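You operate a simulated robot arm through the tools that you are given. There is no shell and no other tool. Be economical: measure what you need, move in short steps, check, and stop when the job is done.

You run a simulated two-armed robot. Do the job below in one go: nothing can be reset, and whatever is moved stays where it is left.

TASK
Hold the pendant still, press its STOP, then unplug the sump.
Fine: SUMP switch and fuse box isolator off before the plug moves; stand the plug on the lock-out shelf; leave the lamp plug in. Set down upright: sump plug.
Where things are to end (x, y in the base frame): sump plug within 60 mm of [430, 590].

It is judged by the outcome, as a careful person would: the job done as asked, and still so three seconds after it is handed in. It fails if anything else is knocked over, pushed out of place, dropped, spilled or broken.

THE ROBOT
Two 7-joint arms with two-finger parallel grippers on one trunk, on a base that drives. Base frame: it is fixed to the floor where the robot stands at the start and does not move with it; the origin is under the middle of the robot, x ahead of it, y to its left, z up. Readings come in mm, degrees, newtons and seconds.
The left shoulder is at the start at [50, 177, 1204], the right one opposite. With the tool pointing down near the work surface each hand reaches from about 100 to 680 mm from the robot's upright axis, wherever it stands, measured 20 degrees to its own side. Places, roughly: cycle start button [0, 900, 1100]; fuse box isolator [700, 100, 1400]; hand lamp plug (5x5x9 cm) [600, 400, 1000]; lamp socket [700, 400, 1000]; lamp test button [0, 900, 1300]; lock-out shelf [600, 300, 800]; pendant stop button [600, 0, 900]; pressure start button [-100, 1200, 1100]; pressure stop button [-100, 1200, 1000]; reset button [0, 900, 1000]; sump socket switch [600, 600, 1000]; sump start button [-100, 1100, 1100]; sump stop button [-100, 1100, 1000]; vacuum start button [-200, 1400, 1100]; vacuum stop button [-200, 1400, 1000]. Payload 3.43 kg a hand.
Tool frame (each hand has its own): the origin (TCP) lies between the finger pads and is the grasp point; the fingertips stand 34 mm ahead of it; z points along the fingers, y is the line along which they close. The gripper opens to 128 mm. The fingers are 24 mm wide and 12 mm thick; the gripper's body (48 by 130 mm) begins 96 mm behind the TCP.
Orientation is that of the tool frame in the base frame, as a unit quaternion [x, y, z, w]. With the fingers straight down and closing along the base's y, the tool's x points along the base's -x, its y along +y and its z along -z.

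THE INTERFACE
- The arms move only by the tool arm_command. It takes "left_rows", "right_rows" or both (then of equal length, played together; a hand with none holds still); each is a list of rows, each an object (a shift or turn left out is 0, a gripper value left out holds the last) with "hand": the closure, from 0 (fully open) to 1 (shut); "slide": the shift along the tool's x, y, z in units of 25 mm (1.0 is 25 mm), a list of three; "rotation": the turn, a rotation vector about the tool's x, y, z in units of 5 degrees (1.0 is 5 degrees), a list of three. In form: [{"hand": hand, "slide": [dx, dy, dz], "rotation": [rx, ry, rz]}, ...]. A call has 1 to 8 rows; each row shifts and turns the commanded pose from where the row before left it, along the tool's axes as they then stand. A call with a number of a shift or a turn outside -1 to 1 is refused whole. A row lasts 0.2 s, in which the tool goes at most 50 mm and 8.6 degrees; a call with a longer step from one row to the next is refused whole, and so is a gripper value outside its range. A pose out of reach is approached as far as the arm can. The call stops where the force on the tool passes 90 N (or 10 N more than at its start, if that is more) or the arm is blocked; 0.2 s more then pass. Each finger travels about 108 mm/s and halts on what it meets, pressing with about 25 N; the grip force reading is that of the motor and also rises with nothing between the fingers. The clock runs only during rows and for 0.2 s after the last one: add rows that do not move to give the fingers time. It gives the time, the measured TCP pose, the force on the tool (base axes), the opening and the grip force at its end, in the units of the frame above (readings bear some noise), with the torque about the TCP (base axes, N m) and any sound that the robot's microphone picked up.
- Cameras (640 x 400 px; columns grow to the right, rows downward): "scene" is now at [151.7, 39, 1374.7]; the picture's right is [0.41, -0.91, 0.00], its down [-0.45, -0.20, -0.87] and it looks along [0.79, 0.35, -0.49] (base axes); focal length 235 px, centre (320, 200). "left" rides on the left gripper at [76, 11, -160] in its tool frame; the picture's right is [-0.15, 0.99, 0.00], its down [-0.88, -0.13, -0.46] and it looks along [-0.45, -0.07, 0.89] (tool axes); focal length 234 px, centre (320, 200). "right" rides on the right gripper at [76, -11, -160] in its tool frame; the picture's right is [0.15, 0.99, 0.00], its down [-0.88, 0.13, -0.46] and it looks along [-0.45, 0.07, 0.89] (tool axes); focal length 234 px, centre (320, 200).
- grab_frame(camera): a new picture of that camera. No time passes.
- lift_body(by): slides the trunk up (or, below 0, down) by that many mm; the arms and the scene camera ride with it, the base frame stays. It gives what a move gives, with no picture.
- drive_base(legs): drives the robot by 1 to 6 legs, each [ahead, turn to the left] in mm and degrees, along the robot's own axes; the way and the turn of a leg run together, so that a leg with both is an arc; at most 1500 mm and 180 degrees a leg. The arms and the cameras ride along, it lands a little off, and it stops where it bumps. It gives what a move gives.
- turn_head(pan, tilt): turns the head with the scene camera to pan (to the left, within 80 degrees either way) and tilt (down, from -29 to 69), counted from straight ahead of the robot. It gives what a move gives.
- probe_pixels(camera, pixels): for up to 12 pixels [column, row] of the newest picture of that camera ("zoom" is the newest enlarged one), the place [x, y, z] in the base frame of the surface seen there, good to about 2 mm. No time passes.
- inspect(camera, box): a new picture of the part [left, top, right, bottom] of that camera's present view, enlarged. No time passes.
- finish_job(): hands the job in; it is judged then, once.

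Go step by step. Measure first, check grasps and placings, and put right what went wrong. The budget is 80 turns and 70 pictures, counting those below and the enlarged ones. Unless the task says otherwise, let go and move clear before handing in, and close with one line.

The tools are called after "Emit:" as name(argument=value, ...) on one line, values as JSON. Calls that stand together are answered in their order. arm_command: Moves the arms, as the interface text tells. Its arguments: {"type":"object","properties":{"left_rows":{"type":"array","items":{"type":"object","properties":{"hand":{"type":"number"},"slide":{"type":"array","items":{"type":"number"}},"rotation":{"type":"array","items":{"type":"number"}}}}},"right_rows":{"type":"array","items":{"type":"object","properties":{"hand":{"type":"number"},"slide":{"type":"array","items":{"type":"number"}},"rotation":{"type":"array","items":{"type":"number"}}}}}},"required":[]} The other tools are called the same way: lift_body (by) slides the trunk up or down; drive_base (legs) drives the base; turn_head (pan, tilt) turns the head that bears the scene camera; grab_frame (camera) takes a picture; probe_pixels (camera, pixels) gives the place of the surface under pixels of a picture; inspect (camera, box) takes an enlarged picture of a part of a camera's view; finish_job () hands the job in.

At the start:

```text
time: 0.0
left_position: [308.2, 391.0, 998.6]
left_orientation: [0.0, 1.0, 0.0, 0.0]
left_force: [0.5, 0.7, -0.3]
left_wrist_torque: [0.02, 0.02, 0.01]
left_gripper_width: 127.7
left_gripper_force: 0.2
right_position: [439.6, -4.7, 1000.6]
right_orientation: [0.0, 1.0, 0.0, 0.0]
right_force: [0.2, -0.3, 0.0]
right_wrist_torque: [0.01, 0.0, 0.0]
right_gripper_width: 128.0
right_gripper_force: 0.1
trunk travel left (down, up): [-375.0, 26.0]
robot x, y, heading: [1.4, 2.1, -0.0]
head pan, tilt: [24.0, 29.6]
```

scene: 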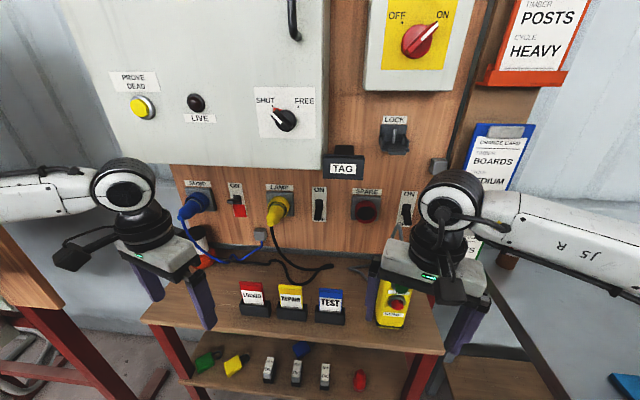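
right: 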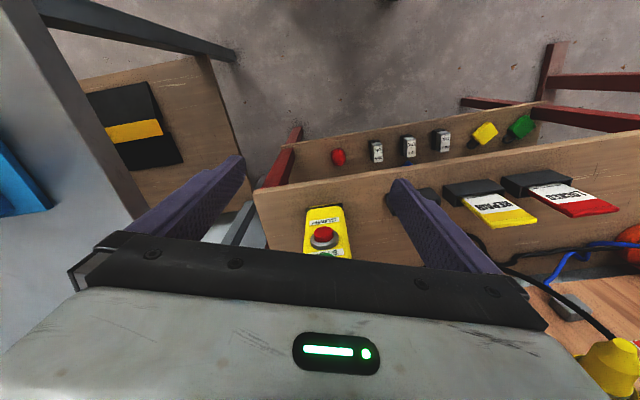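
left: 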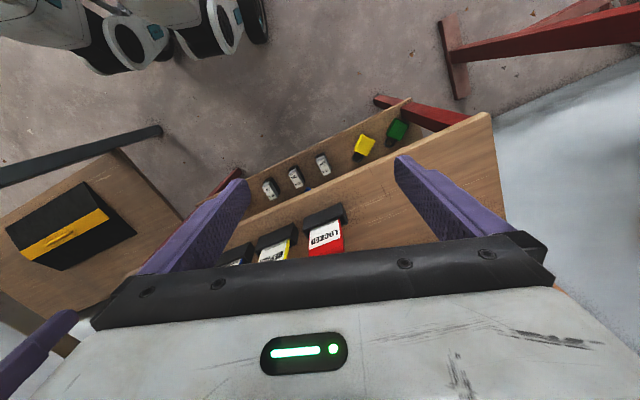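

The scene shows the sump plug (blue, ~195,205), its red switch (237,205), the isolator (420,40) and the pendant (395,300). I'll measure them and take enlarged views first.

Emit:
probe_pixels(camera="scene", pixels=[[190, 208], [205, 200], [237, 200], [240, 212], [278, 210], [318, 208], [416, 40], [435, 27], [397, 303], [395, 318], [230, 290], [180, 300]])

Emit:
inspect(camera="scene", box=[160, 160, 340, 272])

Emit:
inspect(camera="scene", box=[340, 0, 480, 88])

Emit:
inspect(camera="right", box=[240, 160, 400, 260])

```text
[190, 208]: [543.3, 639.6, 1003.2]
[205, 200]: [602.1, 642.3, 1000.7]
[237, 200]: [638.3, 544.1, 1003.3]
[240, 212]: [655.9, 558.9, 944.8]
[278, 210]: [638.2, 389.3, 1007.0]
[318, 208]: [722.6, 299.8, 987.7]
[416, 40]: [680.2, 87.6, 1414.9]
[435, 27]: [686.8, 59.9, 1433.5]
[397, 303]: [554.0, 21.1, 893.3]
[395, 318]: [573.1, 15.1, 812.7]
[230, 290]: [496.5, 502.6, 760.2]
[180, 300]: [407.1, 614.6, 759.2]
```

```text
3.56 times, centred on (250, 216) of scene
```

zoom: 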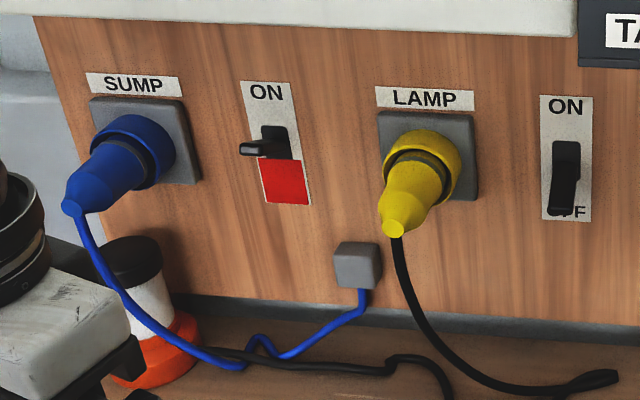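

```text
4.55 times, centred on (410, 44) of scene
```

zoom: 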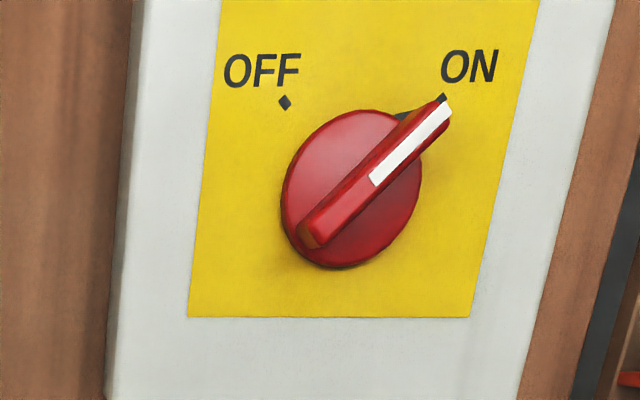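

```text
4.00 times, centred on (320, 210) of right
```

zoom: 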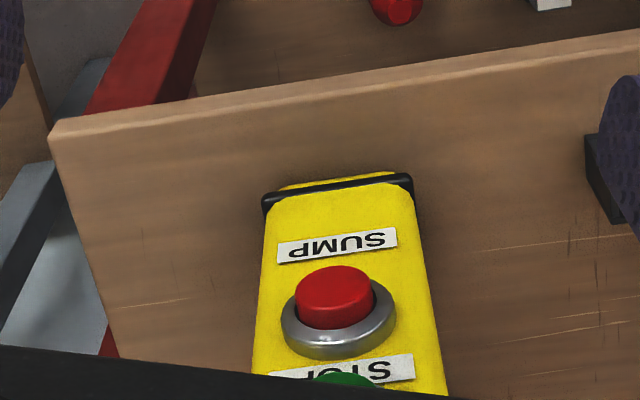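

The pendant is partly hidden behind the right hand. I'll turn the head towards it and look closer at the switch and pendant.

Emit:
turn_head(pan=5, tilt=40)

Emit:
grab_frame(camera="scene")

Emit:
probe_pixels(camera="right", pixels=[[323, 231], [323, 241], [312, 212], [341, 207], [306, 250], [350, 250], [330, 212], [326, 254], [310, 240]])

```text
time: 0.8
left_position: [307.8, 391.5, 1000.3]
left_orientation: [0.0, 1.0, 0.0, -0.001]
left_force: [0.0, 0.5, 0.1]
left_wrist_torque: [0.0, -0.02, -0.01]
left_gripper_width: 128.0
left_gripper_force: 0.0
right_position: [440.2, -5.9, 1000.5]
right_orientation: [0.0, 1.0, 0.0, -0.001]
right_force: [-0.8, -0.4, 0.3]
right_wrist_torque: [0.0, -0.03, -0.03]
right_gripper_width: 127.9
right_gripper_force: 0.1
trunk travel left (down, up): [-375.0, 26.0]
robot x, y, heading: [-0.7, 2.3, 0.2]
head pan, tilt: [5.0, 40.0]
```

```text
63 pictures are left
```

scene: 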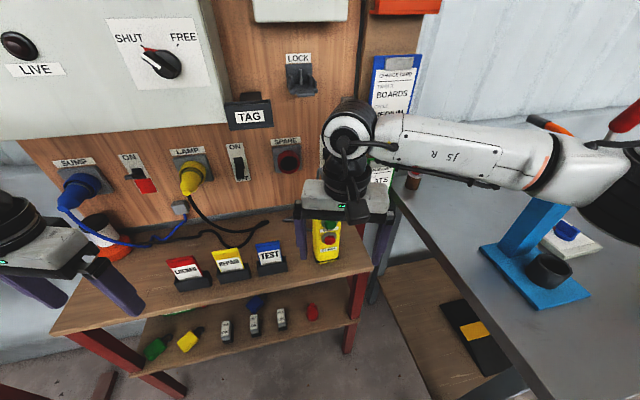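

```text
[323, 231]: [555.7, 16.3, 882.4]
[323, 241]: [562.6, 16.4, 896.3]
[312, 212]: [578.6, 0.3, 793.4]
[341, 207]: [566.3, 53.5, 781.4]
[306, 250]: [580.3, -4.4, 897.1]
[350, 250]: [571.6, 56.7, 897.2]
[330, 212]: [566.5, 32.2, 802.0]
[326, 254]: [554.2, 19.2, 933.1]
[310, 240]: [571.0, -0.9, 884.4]
```

The pendant's front face is at x≈566 and its STOP button at about (555,16,885). The right hand will later hold the pendant's sides from 45° above and the left hand will press, so I'll back off and start pitching both hands forward.

Emit:
arm_command(right_rows=[{"slide": [0.6, 0, -0.2], "rotation": [0, -1, 0]}, {"slide": [0.6, 0, -0.2], "rotation": [0, -1, 0]}, {"slide": [0.6, 0, -0.2], "rotation": [0, -1, 0]}, {"slide": [0.6, 0, -0.2], "rotation": [0, -1, 0]}, {"slide": [0.6, 0, -0.3], "rotation": [0, -1, 0]}, {"slide": [0.6, 0, -0.3], "rotation": [0, -1, 0]}, {"slide": [0.6, 0, -0.3], "rotation": [0, -1, 0]}, {"slide": [0.6, 0, -0.3], "rotation": [0, -1, 0]}], left_rows=[{"rotation": [0, -1, 0]}, {"rotation": [0, -1, 0]}, {"rotation": [0, -1, 0]}, {"rotation": [0, -1, 0]}, {"rotation": [0, -1, 0]}, {"rotation": [0, -1, 0]}, {"rotation": [0, -1, 0]}, {"rotation": [0, -1, 0]}])

Emit:
grab_frame(camera="scene")

Emit:
grab_frame(camera="right")

```text
time: 2.6
left_position: [336.2, 423.2, 998.7]
left_orientation: [0.0, 0.939, -0.001, 0.343]
left_force: [0.0, -0.2, 0.1]
left_wrist_torque: [-0.03, -0.01, 0.01]
left_gripper_width: 128.2
left_gripper_force: 0.1
left hand out of reach, approached as far as the arm can: row 5, 6, 7, 8
right_position: [329.0, -9.2, 1017.0]
right_orientation: [0.037, 0.938, 0.001, 0.345]
right_force: [-0.2, 0.5, 0.7]
right_wrist_torque: [0.01, -0.02, 0.03]
right_gripper_width: 127.9
right_gripper_force: 0.0
trunk travel left (down, up): [-375.0, 26.0]
robot x, y, heading: [2.0, -3.3, 0.1]
head pan, tilt: [5.0, 40.0]
```

```text
62 pictures are left
```

scene: 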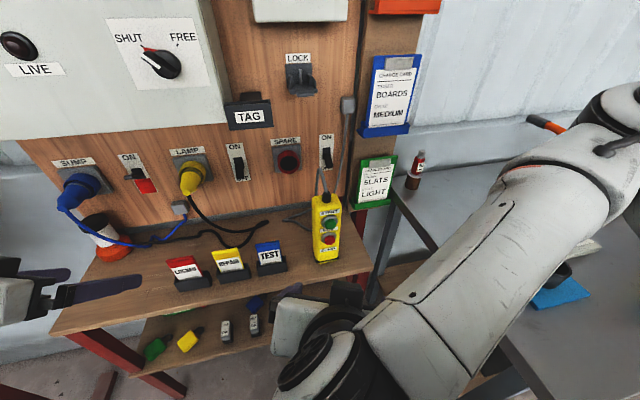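

```text
61 pictures are left
```

right: 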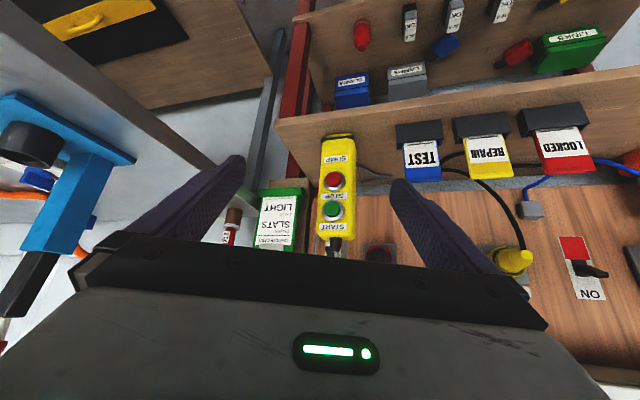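

Now the pendant is in clear view (scene 327,228; right 333,190). I'll measure it.

Emit:
probe_pixels(camera="right", pixels=[[334, 181], [324, 192], [352, 190], [333, 208], [323, 150], [353, 150], [320, 225], [341, 228], [338, 140], [333, 192]])

Emit:
inspect(camera="scene", box=[280, 170, 376, 230])

Emit:
inspect(camera="scene", box=[280, 205, 376, 265])

Emit:
probe_pixels(camera="scene", pixels=[[328, 200], [313, 205], [338, 205], [325, 199], [314, 255], [336, 252], [325, 260], [330, 239], [372, 268], [320, 300], [344, 225], [337, 264]])

```text
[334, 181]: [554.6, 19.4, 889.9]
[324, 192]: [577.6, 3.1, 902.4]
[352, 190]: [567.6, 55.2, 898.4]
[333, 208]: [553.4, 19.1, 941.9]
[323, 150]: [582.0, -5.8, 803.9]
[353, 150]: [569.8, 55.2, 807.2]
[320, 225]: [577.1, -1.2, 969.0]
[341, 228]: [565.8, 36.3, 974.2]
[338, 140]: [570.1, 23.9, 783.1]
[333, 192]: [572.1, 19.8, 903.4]
```

```text
6.67 times, centred on (328, 200) of scene
```

zoom: 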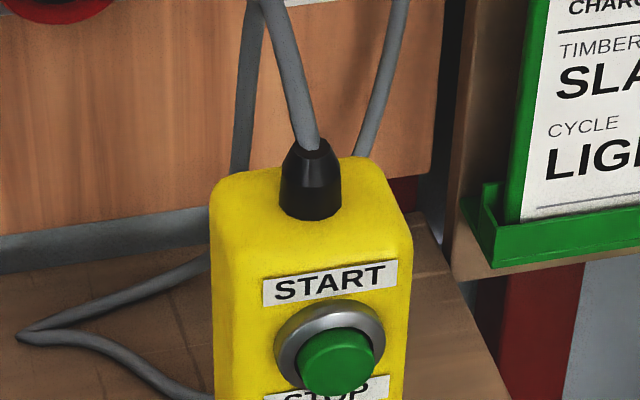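

```text
6.67 times, centred on (328, 235) of scene
```

zoom: 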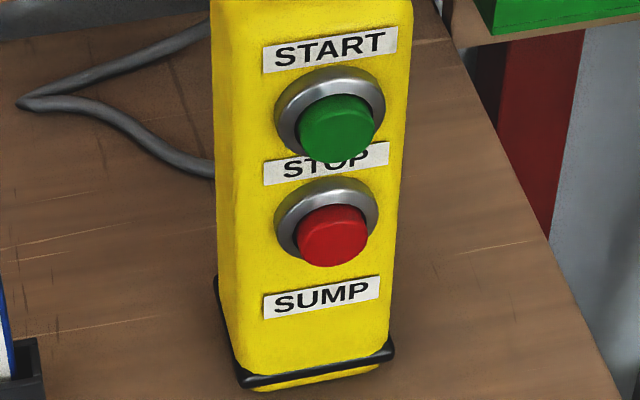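

```text
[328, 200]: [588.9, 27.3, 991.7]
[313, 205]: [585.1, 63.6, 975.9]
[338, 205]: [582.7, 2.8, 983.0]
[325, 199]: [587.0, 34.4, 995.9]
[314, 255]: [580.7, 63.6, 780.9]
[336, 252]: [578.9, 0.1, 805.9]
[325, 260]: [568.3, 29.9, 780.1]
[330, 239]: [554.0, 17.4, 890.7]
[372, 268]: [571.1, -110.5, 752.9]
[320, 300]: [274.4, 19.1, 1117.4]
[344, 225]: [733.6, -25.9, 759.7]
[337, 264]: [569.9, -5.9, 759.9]
```

The pendant hangs on its cord, yawed about 11°, centred near (592,30), spanning z 780–980. I'll bring the right hand to a pre-grasp 120 mm back, pitched 45° and yawed 11°, and move the left forward where it can reach.

Emit:
arm_command(right_rows=[{"slide": [-0.97, 0.15, 0.7]}, {"slide": [-0.97, 0.15, 0.7]}, {"slide": [-0.97, 0.15, 0.7]}, {"slide": [-0.97, 0.15, 0.7]}, {"slide": [-0.97, 0.15, 0.7]}, {"slide": [-0.97, 0.15, 0.7], "rotation": [0, -1, 0]}, {"rotation": [-0.78, 0, -0.78]}, {"rotation": [-0.78, 0, -0.78]}], left_rows=[{"slide": [-0.8, 0, 0.7]}, {"slide": [-0.8, 0, 0.7]}, {"slide": [-0.8, 0, 0.7]}, {"slide": [-0.8, 0, 0.7]}, {"slide": [0, 0, 0]}, {"slide": [0, 0, 0]}, {"slide": [0, 0, 0]}, {"slide": [0, 0, 0]}])

Emit:
grab_frame(camera="right")

Emit:
grab_frame(camera="scene")

```text
time: 4.4
left_position: [442.5, 422.8, 996.9]
left_orientation: [0.0, 0.94, 0.0, 0.342]
left_force: [0.5, 0.1, 0.2]
left_wrist_torque: [0.01, 0.01, 0.04]
left_gripper_width: 128.1
left_gripper_force: 0.1
right_position: [490.7, 17.2, 1023.4]
right_orientation: [-0.09, 0.919, 0.037, 0.381]
right_force: [-0.2, -1.1, -0.1]
right_wrist_torque: [-0.01, -0.02, -0.02]
right_gripper_width: 128.1
right_gripper_force: 0.1
trunk travel left (down, up): [-375.0, 26.0]
robot x, y, heading: [-0.5, 1.2, -0.0]
head pan, tilt: [5.0, 40.0]
```

```text
58 pictures are left
```

right: 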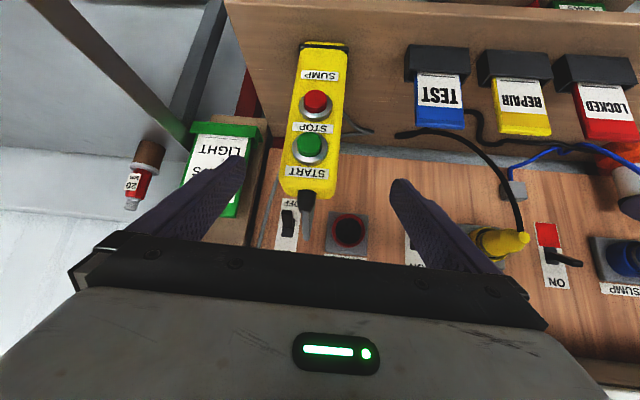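

```text
57 pictures are left
```

scene: 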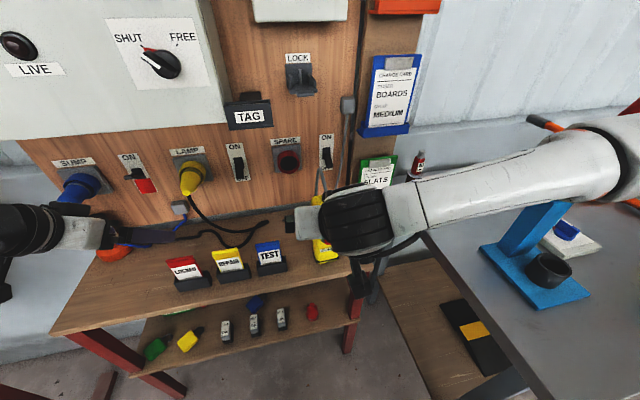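

The pendant is centred between the fingers, so I'll advance 125 mm along the tool and close on its sides.

Emit:
arm_command(right_rows=[{"slide": [-0.15, -0.06, 1.0]}, {"slide": [-0.15, -0.06, 1.0]}, {"slide": [-0.15, -0.06, 1.0]}, {"slide": [-0.15, -0.06, 1.0]}, {"slide": [-0.15, -0.06, 1.0]}, {"slide": [0, 0, 0], "hand": 1}, {"slide": [0, 0, 0]}, {"slide": [0, 0, 0]}])

Emit:
grab_frame(camera="right")

```text
time: 6.2
left_position: [441.7, 423.0, 997.0]
left_orientation: [-0.001, 0.939, 0.001, 0.343]
left_force: [-0.4, -0.1, 0.2]
left_wrist_torque: [0.02, -0.01, -0.02]
left_gripper_width: 128.1
left_gripper_force: 0.0
right_position: [590.9, 29.9, 948.7]
right_orientation: [-0.089, 0.92, 0.037, 0.381]
right_force: [-0.4, 1.4, 0.9]
right_wrist_torque: [0.08, -0.06, 0.06]
right_gripper_width: 70.0
right_gripper_force: 24.8
trunk travel left (down, up): [-375.0, 26.0]
robot x, y, heading: [3.1, -0.1, -0.0]
head pan, tilt: [5.0, 40.0]
```

```text
56 pictures are left
```

right: 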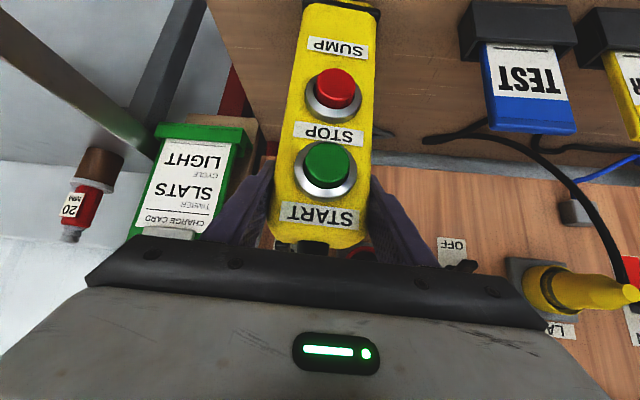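

The right hand holds the pendant (70 mm opening, 25 N grip). Next I measure the STOP button and bring the left hand across, closing it and pitching it forward.

Emit:
probe_pixels(camera="right", pixels=[[332, 86], [336, 92], [330, 110], [318, 62], [352, 60]])

Emit:
arm_command(left_rows=[{"slide": [0, -1, 0], "rotation": [0, -1, 0], "hand": 1}, {"slide": [0, -1, 0], "rotation": [0, -1, 0]}, {"slide": [0, -1, 0], "rotation": [0, -1, 0]}, {"slide": [0, -1, 0], "rotation": [0, -1, 0]}, {"slide": [0, -1, 0], "rotation": [0, -1, 0]}, {"slide": [0, -1, 0], "rotation": [0, -1, 0]}, {"slide": [0, -1, 0], "rotation": [0, -1, 0]}, {"slide": [0, -1, 0], "rotation": [0, -1, 0]}])

Emit:
grab_frame(camera="scene")

```text
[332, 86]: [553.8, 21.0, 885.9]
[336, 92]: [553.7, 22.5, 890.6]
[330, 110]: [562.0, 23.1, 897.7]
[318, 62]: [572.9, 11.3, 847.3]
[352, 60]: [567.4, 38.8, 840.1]
```

```text
time: 8.0
left_position: [453.3, 225.7, 992.7]
left_orientation: [-0.001, 0.766, 0.001, 0.643]
left_force: [-0.9, 0.0, 0.5]
left_wrist_torque: [-0.02, 0.01, -0.03]
left_gripper_width: 0.0
left_gripper_force: 25.2
left hand out of reach, approached as far as the arm can: row 4, 5
right_position: [592.1, 29.8, 948.2]
right_orientation: [-0.089, 0.919, 0.038, 0.381]
right_force: [-1.5, 1.2, 0.1]
right_wrist_torque: [0.03, -0.05, 0.06]
right_gripper_width: 70.0
right_gripper_force: 25.8
trunk travel left (down, up): [-375.0, 26.0]
robot x, y, heading: [-1.7, -1.8, -0.3]
head pan, tilt: [5.0, 40.0]
```

```text
55 pictures are left
```

scene: 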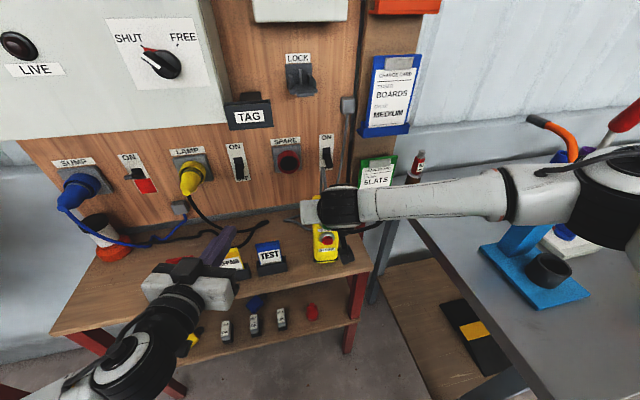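

STOP's face is at about (554,21,887). I'll bring the left hand, level, to about (455,22,887) in front of it.

Emit:
arm_command(left_rows=[{"slide": [0, -1, 0], "rotation": [0, -1, 0]}, {"slide": [0, -1, 0], "rotation": [0, -1, 0]}, {"slide": [0.7, -1, 0]}, {"slide": [0.7, -1, 0]}, {"slide": [0.7, -1, 0]}, {"slide": [0.7, -1, 0]}, {"slide": [0.7, -1, 0]}, {"slide": [0.7, -1, 0]}])

Emit:
grab_frame(camera="scene")

Emit:
grab_frame(camera="right")

```text
time: 9.6
left_position: [480.3, 146.6, 913.1]
left_orientation: [-0.009, 0.689, 0.081, 0.721]
left_force: [-0.8, 0.4, 0.9]
left_wrist_torque: [-0.02, -0.02, -0.03]
left_gripper_width: 0.1
left_gripper_force: 25.0
right_position: [591.7, 29.2, 949.4]
right_orientation: [-0.088, 0.92, 0.037, 0.381]
right_force: [0.1, -0.3, 0.5]
right_wrist_torque: [0.06, -0.08, 0.05]
right_gripper_width: 69.9
right_gripper_force: 24.7
trunk travel left (down, up): [-375.0, 26.0]
robot x, y, heading: [0.9, -1.4, 0.0]
head pan, tilt: [5.0, 40.0]
stopped in row 7 (left hand): the arm was blocked; the commanded pose is now the measured one
```

```text
54 pictures are left
```

scene: 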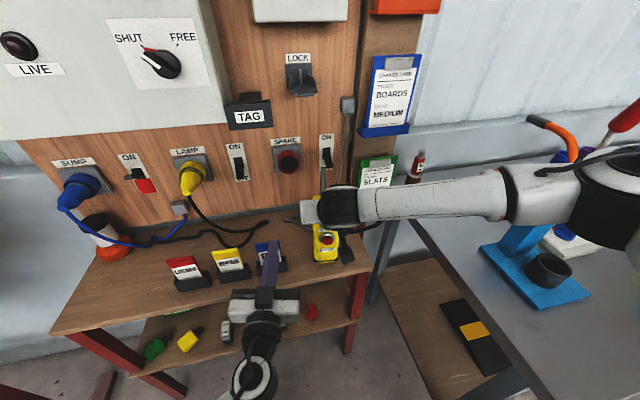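

```text
53 pictures are left
```

right: 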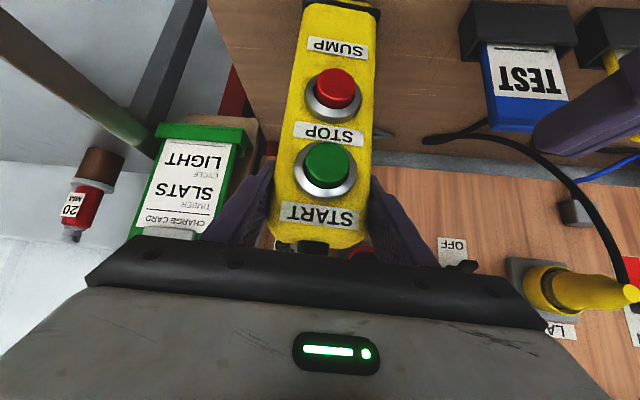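

The left arm ran against a joint limit at (480,147,913) with no contact, and the pendant and signs are untouched. I'll turn the left hand to point rightward (about −30° yaw, slightly down), which suits that arm better.

Emit:
arm_command(left_rows=[{"rotation": [0.92, 0.35, -0.14]}, {"rotation": [0.92, 0.35, -0.14]}, {"rotation": [0.92, 0.35, -0.14]}, {"rotation": [0.92, 0.35, -0.14]}, {"rotation": [0.92, 0.35, -0.14]}, {"rotation": [0.92, 0.35, -0.14]}, {"rotation": [0.92, 0.35, -0.14]}, {"rotation": [0.92, 0.35, -0.14]}])

```text
time: 11.4
left_position: [480.9, 145.4, 914.5]
left_orientation: [0.176, 0.759, -0.177, 0.602]
left_force: [0.6, 0.1, 0.0]
left_wrist_torque: [0.0, 0.0, 0.0]
left_gripper_width: 0.0
left_gripper_force: 25.0
right_position: [592.0, 29.5, 948.3]
right_orientation: [-0.089, 0.919, 0.038, 0.381]
right_force: [-0.9, 0.3, 0.2]
right_wrist_torque: [0.0, -0.11, -0.02]
right_gripper_width: 70.2
right_gripper_force: 25.4
trunk travel left (down, up): [-375.0, 26.0]
robot x, y, heading: [-1.1, 0.4, -0.1]
head pan, tilt: [5.0, 40.0]
```

The left hand reached its new orientation. I'll move it to 40 mm in front of STOP.

Emit:
arm_command(left_rows=[{"slide": [0.11, -0.83, 0.47]}, {"slide": [0.11, -0.83, 0.47]}, {"slide": [0.11, -0.83, 0.47]}, {"slide": [0.11, -0.83, 0.47]}, {"slide": [0.11, -0.83, 0.47]}])

Emit:
grab_frame(camera="right")

Emit:
grab_frame(camera="left")

```text
time: 12.6
left_position: [478.5, 26.2, 894.0]
left_orientation: [0.176, 0.759, -0.176, 0.601]
left_force: [-0.3, 0.4, 0.1]
left_wrist_torque: [0.0, 0.0, -0.01]
left_gripper_width: 0.1
left_gripper_force: 25.4
right_position: [592.5, 28.7, 948.7]
right_orientation: [-0.088, 0.92, 0.037, 0.381]
right_force: [-0.4, -0.2, 1.7]
right_wrist_torque: [-0.16, -0.02, -0.03]
right_gripper_width: 70.0
right_gripper_force: 24.7
trunk travel left (down, up): [-375.0, 26.0]
robot x, y, heading: [-2.7, 1.7, 0.2]
head pan, tilt: [5.0, 40.0]
```

```text
52 pictures are left
```

right: 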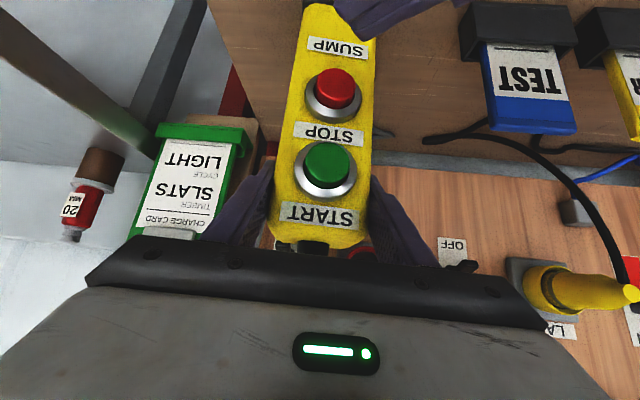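

```text
51 pictures are left
```

left: 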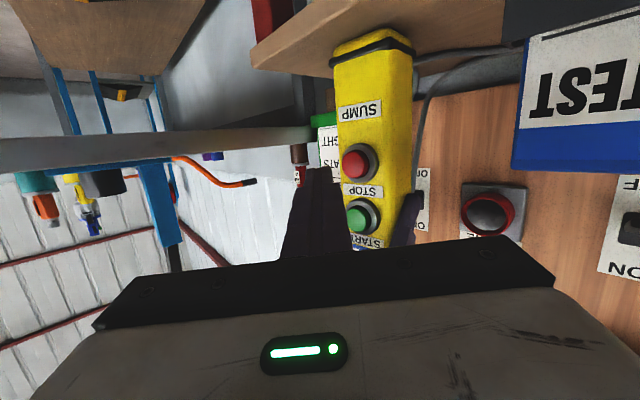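

The left fingertips show at (355,28) in the right view. I'll check where they are relative to the button.

Emit:
probe_pixels(camera="left", pixels=[[315, 172], [330, 175], [338, 185], [355, 165], [300, 200]])

Emit:
probe_pixels(camera="right", pixels=[[345, 12], [375, 36], [360, 25], [332, 86]])

```text
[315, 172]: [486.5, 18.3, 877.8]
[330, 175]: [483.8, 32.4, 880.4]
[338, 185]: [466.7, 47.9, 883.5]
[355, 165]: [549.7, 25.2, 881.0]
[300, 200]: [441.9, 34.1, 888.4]
```

```text
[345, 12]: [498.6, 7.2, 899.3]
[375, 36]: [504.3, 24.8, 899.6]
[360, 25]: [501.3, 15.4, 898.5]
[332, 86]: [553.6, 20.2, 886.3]
```

The leading fingertip corner is at (505,24,887), and the button face is at x≈554. I'll advance 45 mm and then press gently in 3 mm steps.

Emit:
arm_command(left_rows=[{"slide": [-0.196, 0.392, 0.788]}, {"slide": [-0.196, 0.392, 0.788]}, {"slide": [-0.026, 0.052, 0.105]}, {"slide": [-0.026, 0.052, 0.105]}, {"slide": [-0.026, 0.052, 0.105]}])

Emit:
grab_frame(camera="right")

```text
time: 13.8
left_position: [531.4, 24.1, 891.8]
left_orientation: [0.176, 0.759, -0.178, 0.601]
left_force: [-17.0, 0.2, 1.0]
left_wrist_torque: [-0.02, -0.01, -0.13]
left_gripper_width: 0.1
left_gripper_force: 24.4
right_position: [593.0, 28.7, 950.2]
right_orientation: [-0.087, 0.919, 0.035, 0.382]
right_force: [15.0, -1.1, -0.1]
right_wrist_torque: [-0.12, -0.69, 0.24]
right_gripper_width: 69.8
right_gripper_force: 25.2
trunk travel left (down, up): [-375.0, 26.0]
robot x, y, heading: [2.2, 1.6, 0.2]
head pan, tilt: [5.0, 40.0]
heard: click
```

```text
50 pictures are left
```

right: 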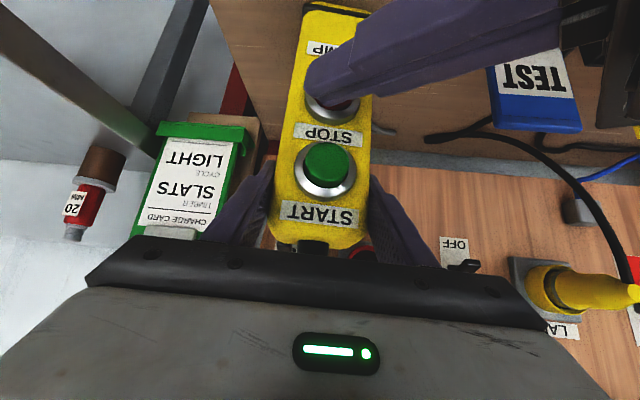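

A click was heard at 17 N, so STOP was pressed while the pendant was held. The left hand withdraws first, then the right lets go and backs off.

Emit:
arm_command(left_rows=[{"slide": [0.218, -0.436, -0.875]}, {"slide": [0.218, -0.436, -0.875]}, {"slide": [-0.11, 0.83, -0.47]}, {"slide": [-0.11, 0.83, -0.47]}, {"slide": [-0.11, 0.83, -0.47]}, {"slide": [-0.11, 0.83, -0.47]}, {"slide": [-0.11, 0.83, -0.47]}, {"slide": [0, 0, 0]}], right_rows=[{"slide": [0, 0, 0]}, {"slide": [0, 0, 0]}, {"slide": [0, 0, 0]}, {"hand": 0.7}, {"hand": 0}, {"slide": [0, 0, 0]}, {"slide": [0, 0, -0.8]}, {"slide": [0, 0, -1]}])

Emit:
grab_frame(camera="right")

```text
time: 15.6
left_position: [484.1, 146.2, 914.9]
left_orientation: [0.174, 0.758, -0.176, 0.603]
left_force: [-0.3, 0.2, -0.2]
left_wrist_torque: [0.0, -0.04, 0.0]
left_gripper_width: 0.2
left_gripper_force: 25.7
right_position: [560.6, 23.1, 979.6]
right_orientation: [-0.089, 0.92, 0.037, 0.38]
right_force: [0.1, -0.1, 0.6]
right_wrist_torque: [-0.02, -0.05, -0.04]
right_gripper_width: 128.1
right_gripper_force: 0.2
trunk travel left (down, up): [-375.0, 26.0]
robot x, y, heading: [0.8, -2.0, 0.2]
head pan, tilt: [5.0, 40.0]
```

```text
49 pictures are left
```

right: 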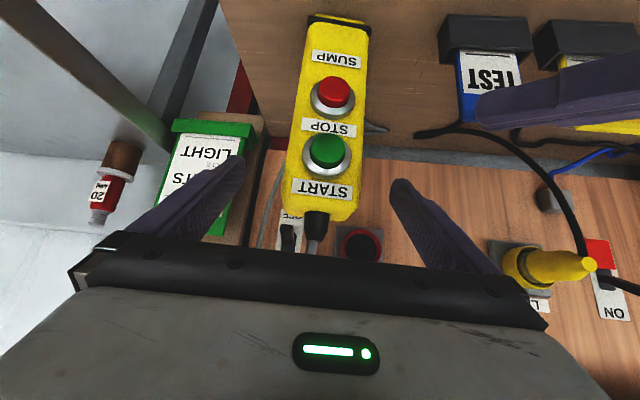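

The pendant is back hanging as before and released. I'll retreat and raise the right hand towards the isolator, and swing the left hand back over to the left side.

Emit:
arm_command(right_rows=[{"slide": [0, 0, -1]}, {"slide": [0, 0, -1]}, {"slide": [0, 0, -1]}, {"slide": [0, 0, -1]}, {"slide": [-1, 0, -1]}, {"slide": [-1, 0, -1]}, {"slide": [-1, 0, -1]}, {"slide": [-1, 0, -1]}], left_rows=[{"slide": [0, 1, -0.45], "rotation": [-0.75, 0, 0]}, {"slide": [0, 1, -0.4], "rotation": [-0.75, 0, 0]}, {"slide": [0, 1, -0.35], "rotation": [-0.75, 0, 0]}, {"slide": [0, 1, -0.3], "rotation": [-0.75, 0, 0]}, {"slide": [0, 1, -0.2], "rotation": [-0.75, 0, 0]}, {"slide": [0, 1, -0.1], "rotation": [-0.75, 0, 0]}, {"slide": [0, 1, 0], "rotation": [-0.75, 0, 0]}, {"slide": [0, 1, 0], "rotation": [-0.75, 0, 0]}])

Emit:
turn_head(pan=24, tilt=29)

Emit:
grab_frame(camera="scene")

```text
time: 17.4
left_position: [497.8, 354.5, 922.5]
left_orientation: [0.014, 0.779, 0.026, 0.626]
left_force: [-0.6, -0.1, 0.0]
left_wrist_torque: [0.01, 0.01, 0.03]
left_gripper_width: 0.2
left_gripper_force: 24.3
right_position: [490.2, 9.7, 1193.6]
right_orientation: [-0.088, 0.92, 0.036, 0.381]
right_force: [0.3, 0.6, -0.6]
right_wrist_torque: [0.02, 0.01, 0.01]
right_gripper_width: 128.0
right_gripper_force: 0.1
trunk travel left (down, up): [-375.0, 26.0]
robot x, y, heading: [-1.0, -1.6, 0.0]
head pan, tilt: [5.0, 40.0]
```

```text
time: 18.2
left_position: [498.7, 353.1, 921.5]
left_orientation: [0.013, 0.779, 0.026, 0.627]
left_force: [-0.3, -0.8, 0.5]
left_wrist_torque: [0.01, 0.03, 0.02]
left_gripper_width: 0.1
left_gripper_force: 24.7
right_position: [490.9, 8.5, 1192.2]
right_orientation: [-0.088, 0.92, 0.036, 0.381]
right_force: [-0.4, 0.2, -0.4]
right_wrist_torque: [-0.03, 0.01, -0.01]
right_gripper_width: 127.9
right_gripper_force: 0.1
trunk travel left (down, up): [-375.0, 26.0]
robot x, y, heading: [3.7, 0.7, 0.0]
head pan, tilt: [24.0, 29.0]
```

```text
48 pictures are left
```

scene: 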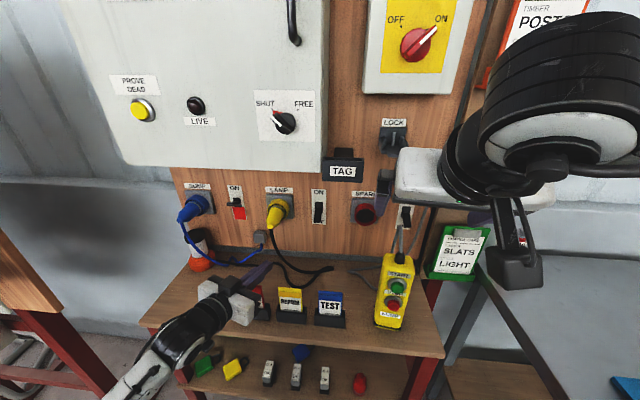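

Both hands are clear. I'll take close-ups with measurements of the SUMP switch and the isolator.

Emit:
inspect(camera="scene", box=[172, 174, 268, 234])

Emit:
probe_pixels(camera="scene", pixels=[[233, 202], [231, 201], [237, 203], [240, 202], [234, 188], [239, 218], [180, 218], [188, 209], [195, 212], [199, 200], [211, 200], [200, 260]])

Emit:
inspect(camera="scene", box=[376, 10, 456, 60])

Emit:
probe_pixels(camera="zoom", pixels=[[470, 135], [400, 210], [300, 340], [240, 290], [380, 330], [250, 240], [440, 280], [380, 200], [480, 115], [420, 170], [190, 130], [500, 90]])

```text
6.67 times, centred on (220, 204) of scene
```

zoom: 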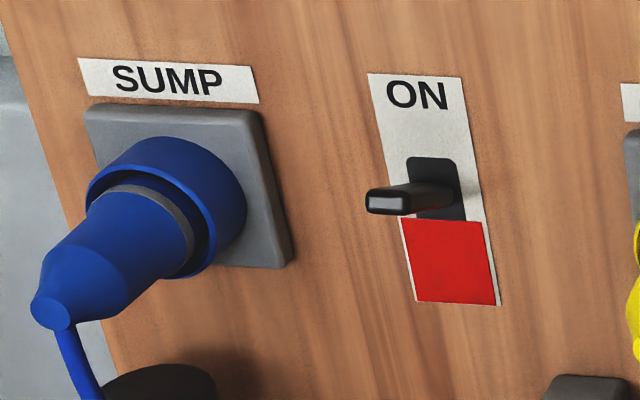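

```text
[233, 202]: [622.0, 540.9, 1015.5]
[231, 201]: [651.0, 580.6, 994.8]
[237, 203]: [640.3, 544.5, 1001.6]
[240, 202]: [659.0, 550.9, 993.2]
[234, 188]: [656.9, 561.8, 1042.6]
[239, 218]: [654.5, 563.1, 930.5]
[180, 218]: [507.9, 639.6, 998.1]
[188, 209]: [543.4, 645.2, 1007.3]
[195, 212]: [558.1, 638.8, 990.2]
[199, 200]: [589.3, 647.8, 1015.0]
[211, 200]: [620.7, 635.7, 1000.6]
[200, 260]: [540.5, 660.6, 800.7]
```

```text
8.00 times, centred on (416, 35) of scene
```

zoom: 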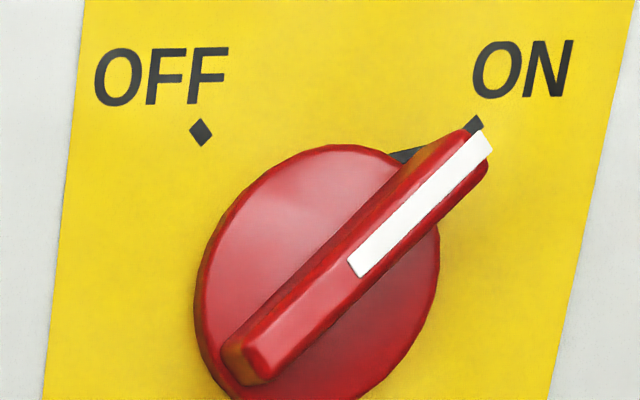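

```text
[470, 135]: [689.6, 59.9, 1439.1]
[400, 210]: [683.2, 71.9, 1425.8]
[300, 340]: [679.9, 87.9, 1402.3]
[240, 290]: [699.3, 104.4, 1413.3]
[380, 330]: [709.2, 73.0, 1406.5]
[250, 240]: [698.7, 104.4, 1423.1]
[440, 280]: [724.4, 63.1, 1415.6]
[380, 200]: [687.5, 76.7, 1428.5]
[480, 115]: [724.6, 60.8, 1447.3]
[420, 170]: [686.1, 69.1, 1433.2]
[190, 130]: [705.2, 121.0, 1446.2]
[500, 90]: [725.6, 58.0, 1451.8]
```

The board seems yawed, so I'll probe plate points to get its normal and the knob's axis.

Emit:
probe_pixels(camera="zoom", pixels=[[100, 30], [600, 30], [80, 350], [520, 370], [320, 20], [450, 350], [330, 200], [215, 310], [270, 380], [255, 350], [490, 145], [350, 270]])

Emit:
probe_pixels(camera="scene", pixels=[[185, 180], [225, 180], [255, 195], [300, 205], [345, 215], [220, 235], [340, 245], [230, 70], [380, 85]])

```text
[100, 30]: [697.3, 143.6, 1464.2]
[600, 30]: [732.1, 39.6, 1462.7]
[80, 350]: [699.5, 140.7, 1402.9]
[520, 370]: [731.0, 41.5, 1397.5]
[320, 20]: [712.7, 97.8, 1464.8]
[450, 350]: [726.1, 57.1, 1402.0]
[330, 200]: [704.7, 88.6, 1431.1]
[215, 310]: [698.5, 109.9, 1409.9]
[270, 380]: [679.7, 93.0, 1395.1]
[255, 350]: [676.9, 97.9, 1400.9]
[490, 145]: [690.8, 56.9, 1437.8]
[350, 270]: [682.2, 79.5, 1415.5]
```

```text
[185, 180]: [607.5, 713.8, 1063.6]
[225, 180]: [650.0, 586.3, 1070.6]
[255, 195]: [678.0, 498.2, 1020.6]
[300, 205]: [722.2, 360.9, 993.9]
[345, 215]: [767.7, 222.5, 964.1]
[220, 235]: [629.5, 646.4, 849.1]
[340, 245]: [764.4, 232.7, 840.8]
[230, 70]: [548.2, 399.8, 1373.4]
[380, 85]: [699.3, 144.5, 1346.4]
```

The board is yawed about 18° (inward direction ≈ (0.951,0.31,0)). The isolator bar lies at 45° with its axis at about (703,83,1418). Before going to the SUMP lever I'll check the cabinet's lower edge above it, while turning and raising the right hand.

Emit:
probe_pixels(camera="scene", pixels=[[130, 158], [200, 160], [230, 160], [270, 162], [318, 164], [235, 167], [318, 150], [275, 222], [270, 228], [100, 60], [322, 60]])

Emit:
arm_command(right_rows=[{"slide": [-0.707, 0, -0.707], "rotation": [0, -1, 0]}, {"slide": [-0.766, 0, -0.643], "rotation": [0, -1, 0]}, {"slide": [-0.819, 0, -0.574], "rotation": [0, -1, 0]}, {"slide": [-0.866, 0, -0.5], "rotation": [0, -1, 0]}, {"slide": [-0.906, 0, -0.423], "rotation": [0, -1, 0]}, {"slide": [-0.94, 0, -0.342], "rotation": [0, -1, 0]}, {"slide": [-0.966, 0, -0.259], "rotation": [0, -1, 0]}, {"slide": [-0.985, 0, -0.174], "rotation": [0, -1, 0]}])

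```text
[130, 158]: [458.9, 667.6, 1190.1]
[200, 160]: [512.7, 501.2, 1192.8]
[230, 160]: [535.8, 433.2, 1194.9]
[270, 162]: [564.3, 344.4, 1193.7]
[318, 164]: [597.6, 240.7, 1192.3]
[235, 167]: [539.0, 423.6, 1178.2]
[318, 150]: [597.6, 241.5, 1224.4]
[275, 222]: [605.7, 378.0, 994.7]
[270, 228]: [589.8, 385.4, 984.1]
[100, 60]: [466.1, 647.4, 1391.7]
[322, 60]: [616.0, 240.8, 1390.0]
```

```text
time: 20.0
left_position: [497.7, 353.1, 922.4]
left_orientation: [0.013, 0.779, 0.027, 0.626]
left_force: [0.8, -0.5, 0.0]
left_wrist_torque: [0.0, 0.03, 0.01]
left_gripper_width: 0.0
left_gripper_force: 25.0
right_position: [491.7, 10.2, 1391.7]
right_orientation: [-0.071, 0.733, 0.065, 0.673]
right_force: [-0.2, -0.2, -0.1]
right_wrist_torque: [-0.04, -0.03, -0.01]
right_gripper_width: 127.8
right_gripper_force: 0.1
trunk travel left (down, up): [-375.0, 26.0]
robot x, y, heading: [-1.9, 1.9, 0.3]
head pan, tilt: [24.0, 29.0]
```

The cabinet's underside is at z≈1178, so the lever approach at z≈1056 is free. I'll finish the right hand's pitch and yaw and begin its roll; the left rises and yaws 16°.

Emit:
arm_command(right_rows=[{"rotation": [0, -1, 0], "hand": 0.45}, {"rotation": [-0.71, 0, 0]}, {"rotation": [-0.71, 0, 0]}, {"rotation": [0, 0, 1]}, {"rotation": [0, 0, 1]}, {"rotation": [0, 0, 1]}, {"rotation": [0, 0, 1]}, {"rotation": [0, 0, 1]}], left_rows=[{"slide": [-0.66, 0.04, -0.14], "rotation": [-0.41, 0, -0.08]}, {"slide": [-0.66, 0.04, -0.14], "rotation": [-0.41, 0, -0.08]}, {"slide": [-0.66, 0.04, -0.14], "rotation": [-0.41, 0, -0.08]}, {"slide": [-0.66, 0.04, -0.14], "rotation": [-0.41, 0, -0.08]}, {"slide": [-0.66, 0.04, -0.14], "rotation": [-0.41, 0, -0.08]}, {"slide": [-0.66, 0.04, -0.14], "rotation": [-0.41, 0, -0.08]}, {"slide": [-0.66, 0.04, -0.14], "rotation": [-0.41, 0, -0.08]}, {"slide": [-0.66, 0.04, -0.14], "rotation": [-0.41, 0, -0.08]}])

```text
time: 21.8
left_position: [498.4, 352.1, 1058.8]
left_orientation: [-0.098, 0.767, 0.12, 0.622]
left_force: [1.0, 0.5, -0.2]
left_wrist_torque: [0.02, -0.01, 0.0]
left_gripper_width: 0.0
left_gripper_force: 24.3
right_position: [491.7, 9.8, 1392.7]
right_orientation: [0.043, 0.706, 0.26, 0.657]
right_force: [-0.3, 0.3, -0.9]
right_wrist_torque: [-0.01, 0.02, 0.03]
right_gripper_width: 70.4
right_gripper_force: 0.1
trunk travel left (down, up): [-375.0, 26.0]
robot x, y, heading: [-2.6, 0.1, -0.2]
head pan, tilt: [24.0, 29.0]
```

Left is at (498,352,1059) yawed 18°. I'll bring the left beside the SUMP lever and the right to 100 mm from the isolator with its roll at 45°.

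Emit:
arm_command(right_rows=[{"rotation": [0, 0, 1]}, {"rotation": [0, 0, 1]}, {"rotation": [0, 0, 1]}, {"rotation": [0, 0, 1]}, {"slide": [-0.155, 0.21, 0.84]}, {"slide": [-0.155, 0.21, 0.84]}, {"slide": [-0.155, 0.21, 0.84]}, {"slide": [-0.155, 0.21, 0.84]}], left_rows=[{"slide": [-0.016, 0.943, 0.485]}, {"slide": [-0.016, 0.943, 0.485]}, {"slide": [-0.016, 0.943, 0.485]}, {"slide": [-0.016, 0.943, 0.485]}, {"slide": [-0.016, 0.943, 0.485]}, {"slide": [-0.016, 0.943, 0.485]}, {"slide": [0, 0, 0]}, {"slide": [0, 0, 0]}])

Emit:
grab_frame(camera="scene")

Emit:
grab_frame(camera="right")

Emit:
grab_frame(camera="left")

```text
time: 23.6
left_position: [524.9, 509.6, 1053.4]
left_orientation: [-0.098, 0.767, 0.12, 0.623]
left_force: [0.6, -0.2, -0.2]
left_wrist_torque: [0.0, 0.01, 0.0]
left_gripper_width: 0.3
left_gripper_force: 25.3
right_position: [570.0, 40.4, 1417.7]
right_orientation: [0.163, 0.688, 0.37, 0.603]
right_force: [0.8, -0.2, -0.1]
right_wrist_torque: [0.02, 0.01, 0.03]
right_gripper_width: 70.7
right_gripper_force: 0.0
trunk travel left (down, up): [-375.0, 26.0]
robot x, y, heading: [-0.6, -0.7, -0.0]
head pan, tilt: [24.0, 29.0]
```

```text
45 pictures are left
```

scene: 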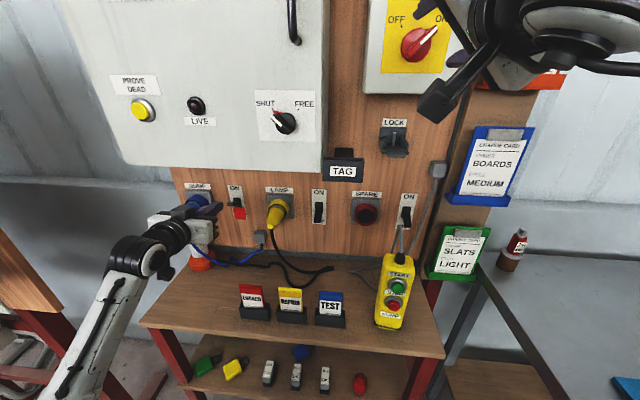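

```text
44 pictures are left
```

right: 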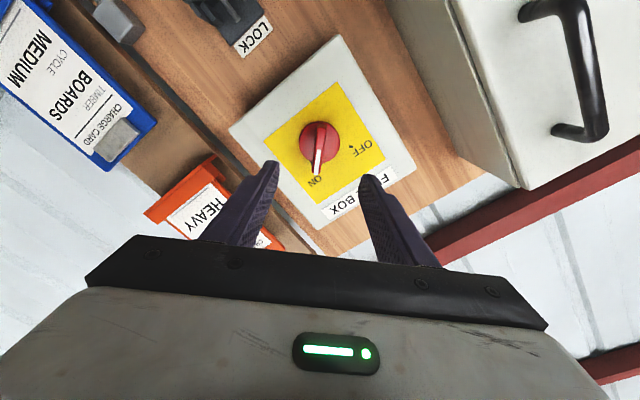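

```text
43 pictures are left
```

left: 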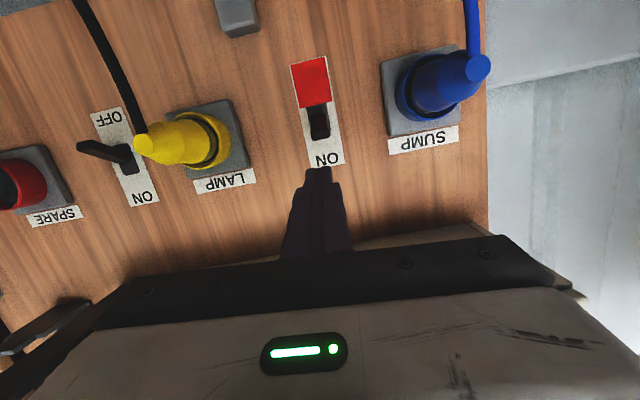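

Both hands are lined up: the knob bar sits at (318,150) in the right view, the SUMP lever at (319,122) in the left. I'll refine both with probes.

Emit:
probe_pixels(camera="right", pixels=[[318, 172], [319, 150], [320, 128], [303, 140], [337, 140], [319, 140], [280, 130], [360, 130]])

Emit:
probe_pixels(camera="left", pixels=[[319, 122], [320, 134], [315, 130], [319, 110], [318, 128], [312, 85], [325, 158], [318, 172]])

Emit:
inspect(camera="left", box=[272, 50, 368, 110])

Emit:
inspect(camera="left", box=[272, 90, 368, 150])

```text
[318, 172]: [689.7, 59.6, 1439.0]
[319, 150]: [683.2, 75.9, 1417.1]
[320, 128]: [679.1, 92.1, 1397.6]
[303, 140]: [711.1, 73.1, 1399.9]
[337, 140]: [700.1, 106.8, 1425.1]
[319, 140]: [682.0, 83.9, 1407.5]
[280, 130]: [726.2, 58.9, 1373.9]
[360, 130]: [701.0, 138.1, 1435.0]
```

```text
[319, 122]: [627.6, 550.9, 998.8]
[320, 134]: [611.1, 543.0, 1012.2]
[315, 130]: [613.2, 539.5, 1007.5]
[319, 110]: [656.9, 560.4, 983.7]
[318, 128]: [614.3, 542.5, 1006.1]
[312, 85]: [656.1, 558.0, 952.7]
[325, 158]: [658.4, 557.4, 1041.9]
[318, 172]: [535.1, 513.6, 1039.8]
```

```text
6.67 times, centred on (320, 80) of left
```

zoom: 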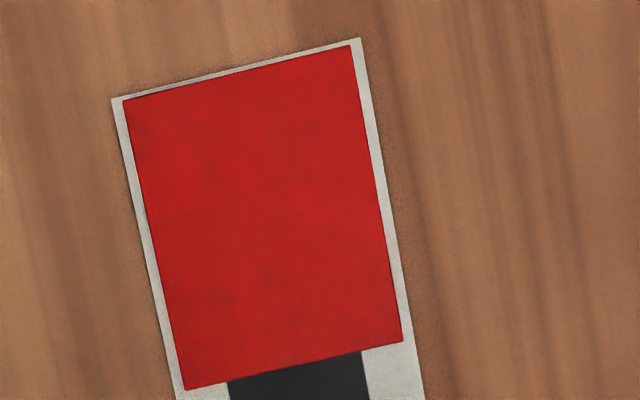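

```text
6.67 times, centred on (320, 120) of left
```

zoom: 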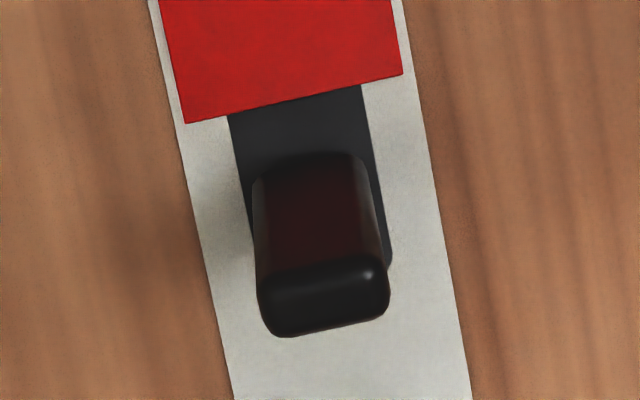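

The lever tip is at (611,543,1012) and the isolator bar is 24 mm proud. I'll put the left fingertips above the lever and the right fingers around the bar, then close the right hand.

Emit:
arm_command(right_rows=[{"slide": [-0.01, -0.01, 0.825]}, {"slide": [-0.01, -0.01, 0.825]}, {"slide": [-0.01, -0.01, 0.825]}, {"slide": [-0.01, -0.01, 0.825]}, {"slide": [-0.01, -0.01, 0.825]}, {"hand": 1}, {"slide": [0, 0, 0]}, {"slide": [0, 0, 0]}], left_rows=[{"slide": [-0.116, 0.05, 0.827]}, {"slide": [-0.116, 0.05, 0.827]}, {"slide": [-0.116, 0.05, 0.827]}, {"slide": [-0.116, 0.05, 0.827]}, {"slide": [0, 0, 0]}, {"slide": [0, 0, 0]}, {"slide": [0, 0, 0]}, {"slide": [0, 0, 0]}])

Emit:
grab_frame(camera="left")

Emit:
grab_frame(camera="right")

```text
time: 25.4
left_position: [602.8, 539.5, 1050.0]
left_orientation: [-0.098, 0.767, 0.12, 0.623]
left_force: [0.0, 0.4, 0.3]
left_wrist_torque: [-0.04, 0.01, 0.0]
left_gripper_width: 0.0
left_gripper_force: 24.6
right_position: [668.6, 70.3, 1417.7]
right_orientation: [0.164, 0.688, 0.369, 0.602]
right_force: [-0.4, 0.6, -0.4]
right_wrist_torque: [-0.05, 0.12, 0.01]
right_gripper_width: 11.9
right_gripper_force: 44.9
trunk travel left (down, up): [-375.0, 26.0]
robot x, y, heading: [0.6, -0.3, -0.1]
head pan, tilt: [24.0, 29.0]
```

```text
40 pictures are left
```

left: 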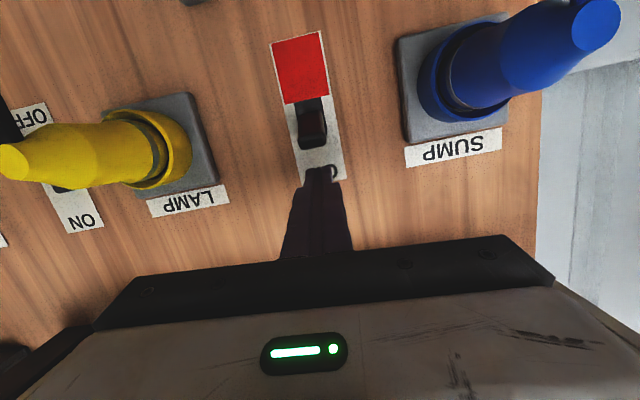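

```text
39 pictures are left
```

right: 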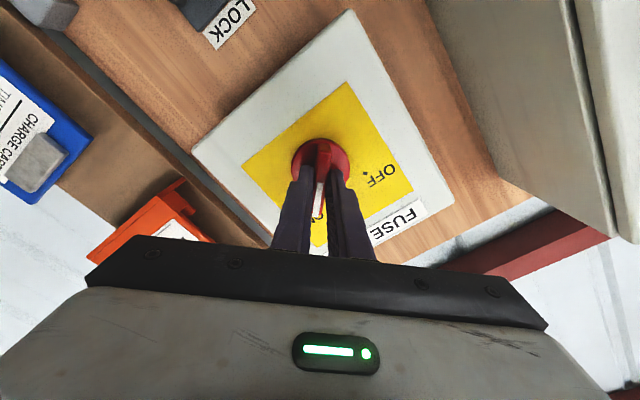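

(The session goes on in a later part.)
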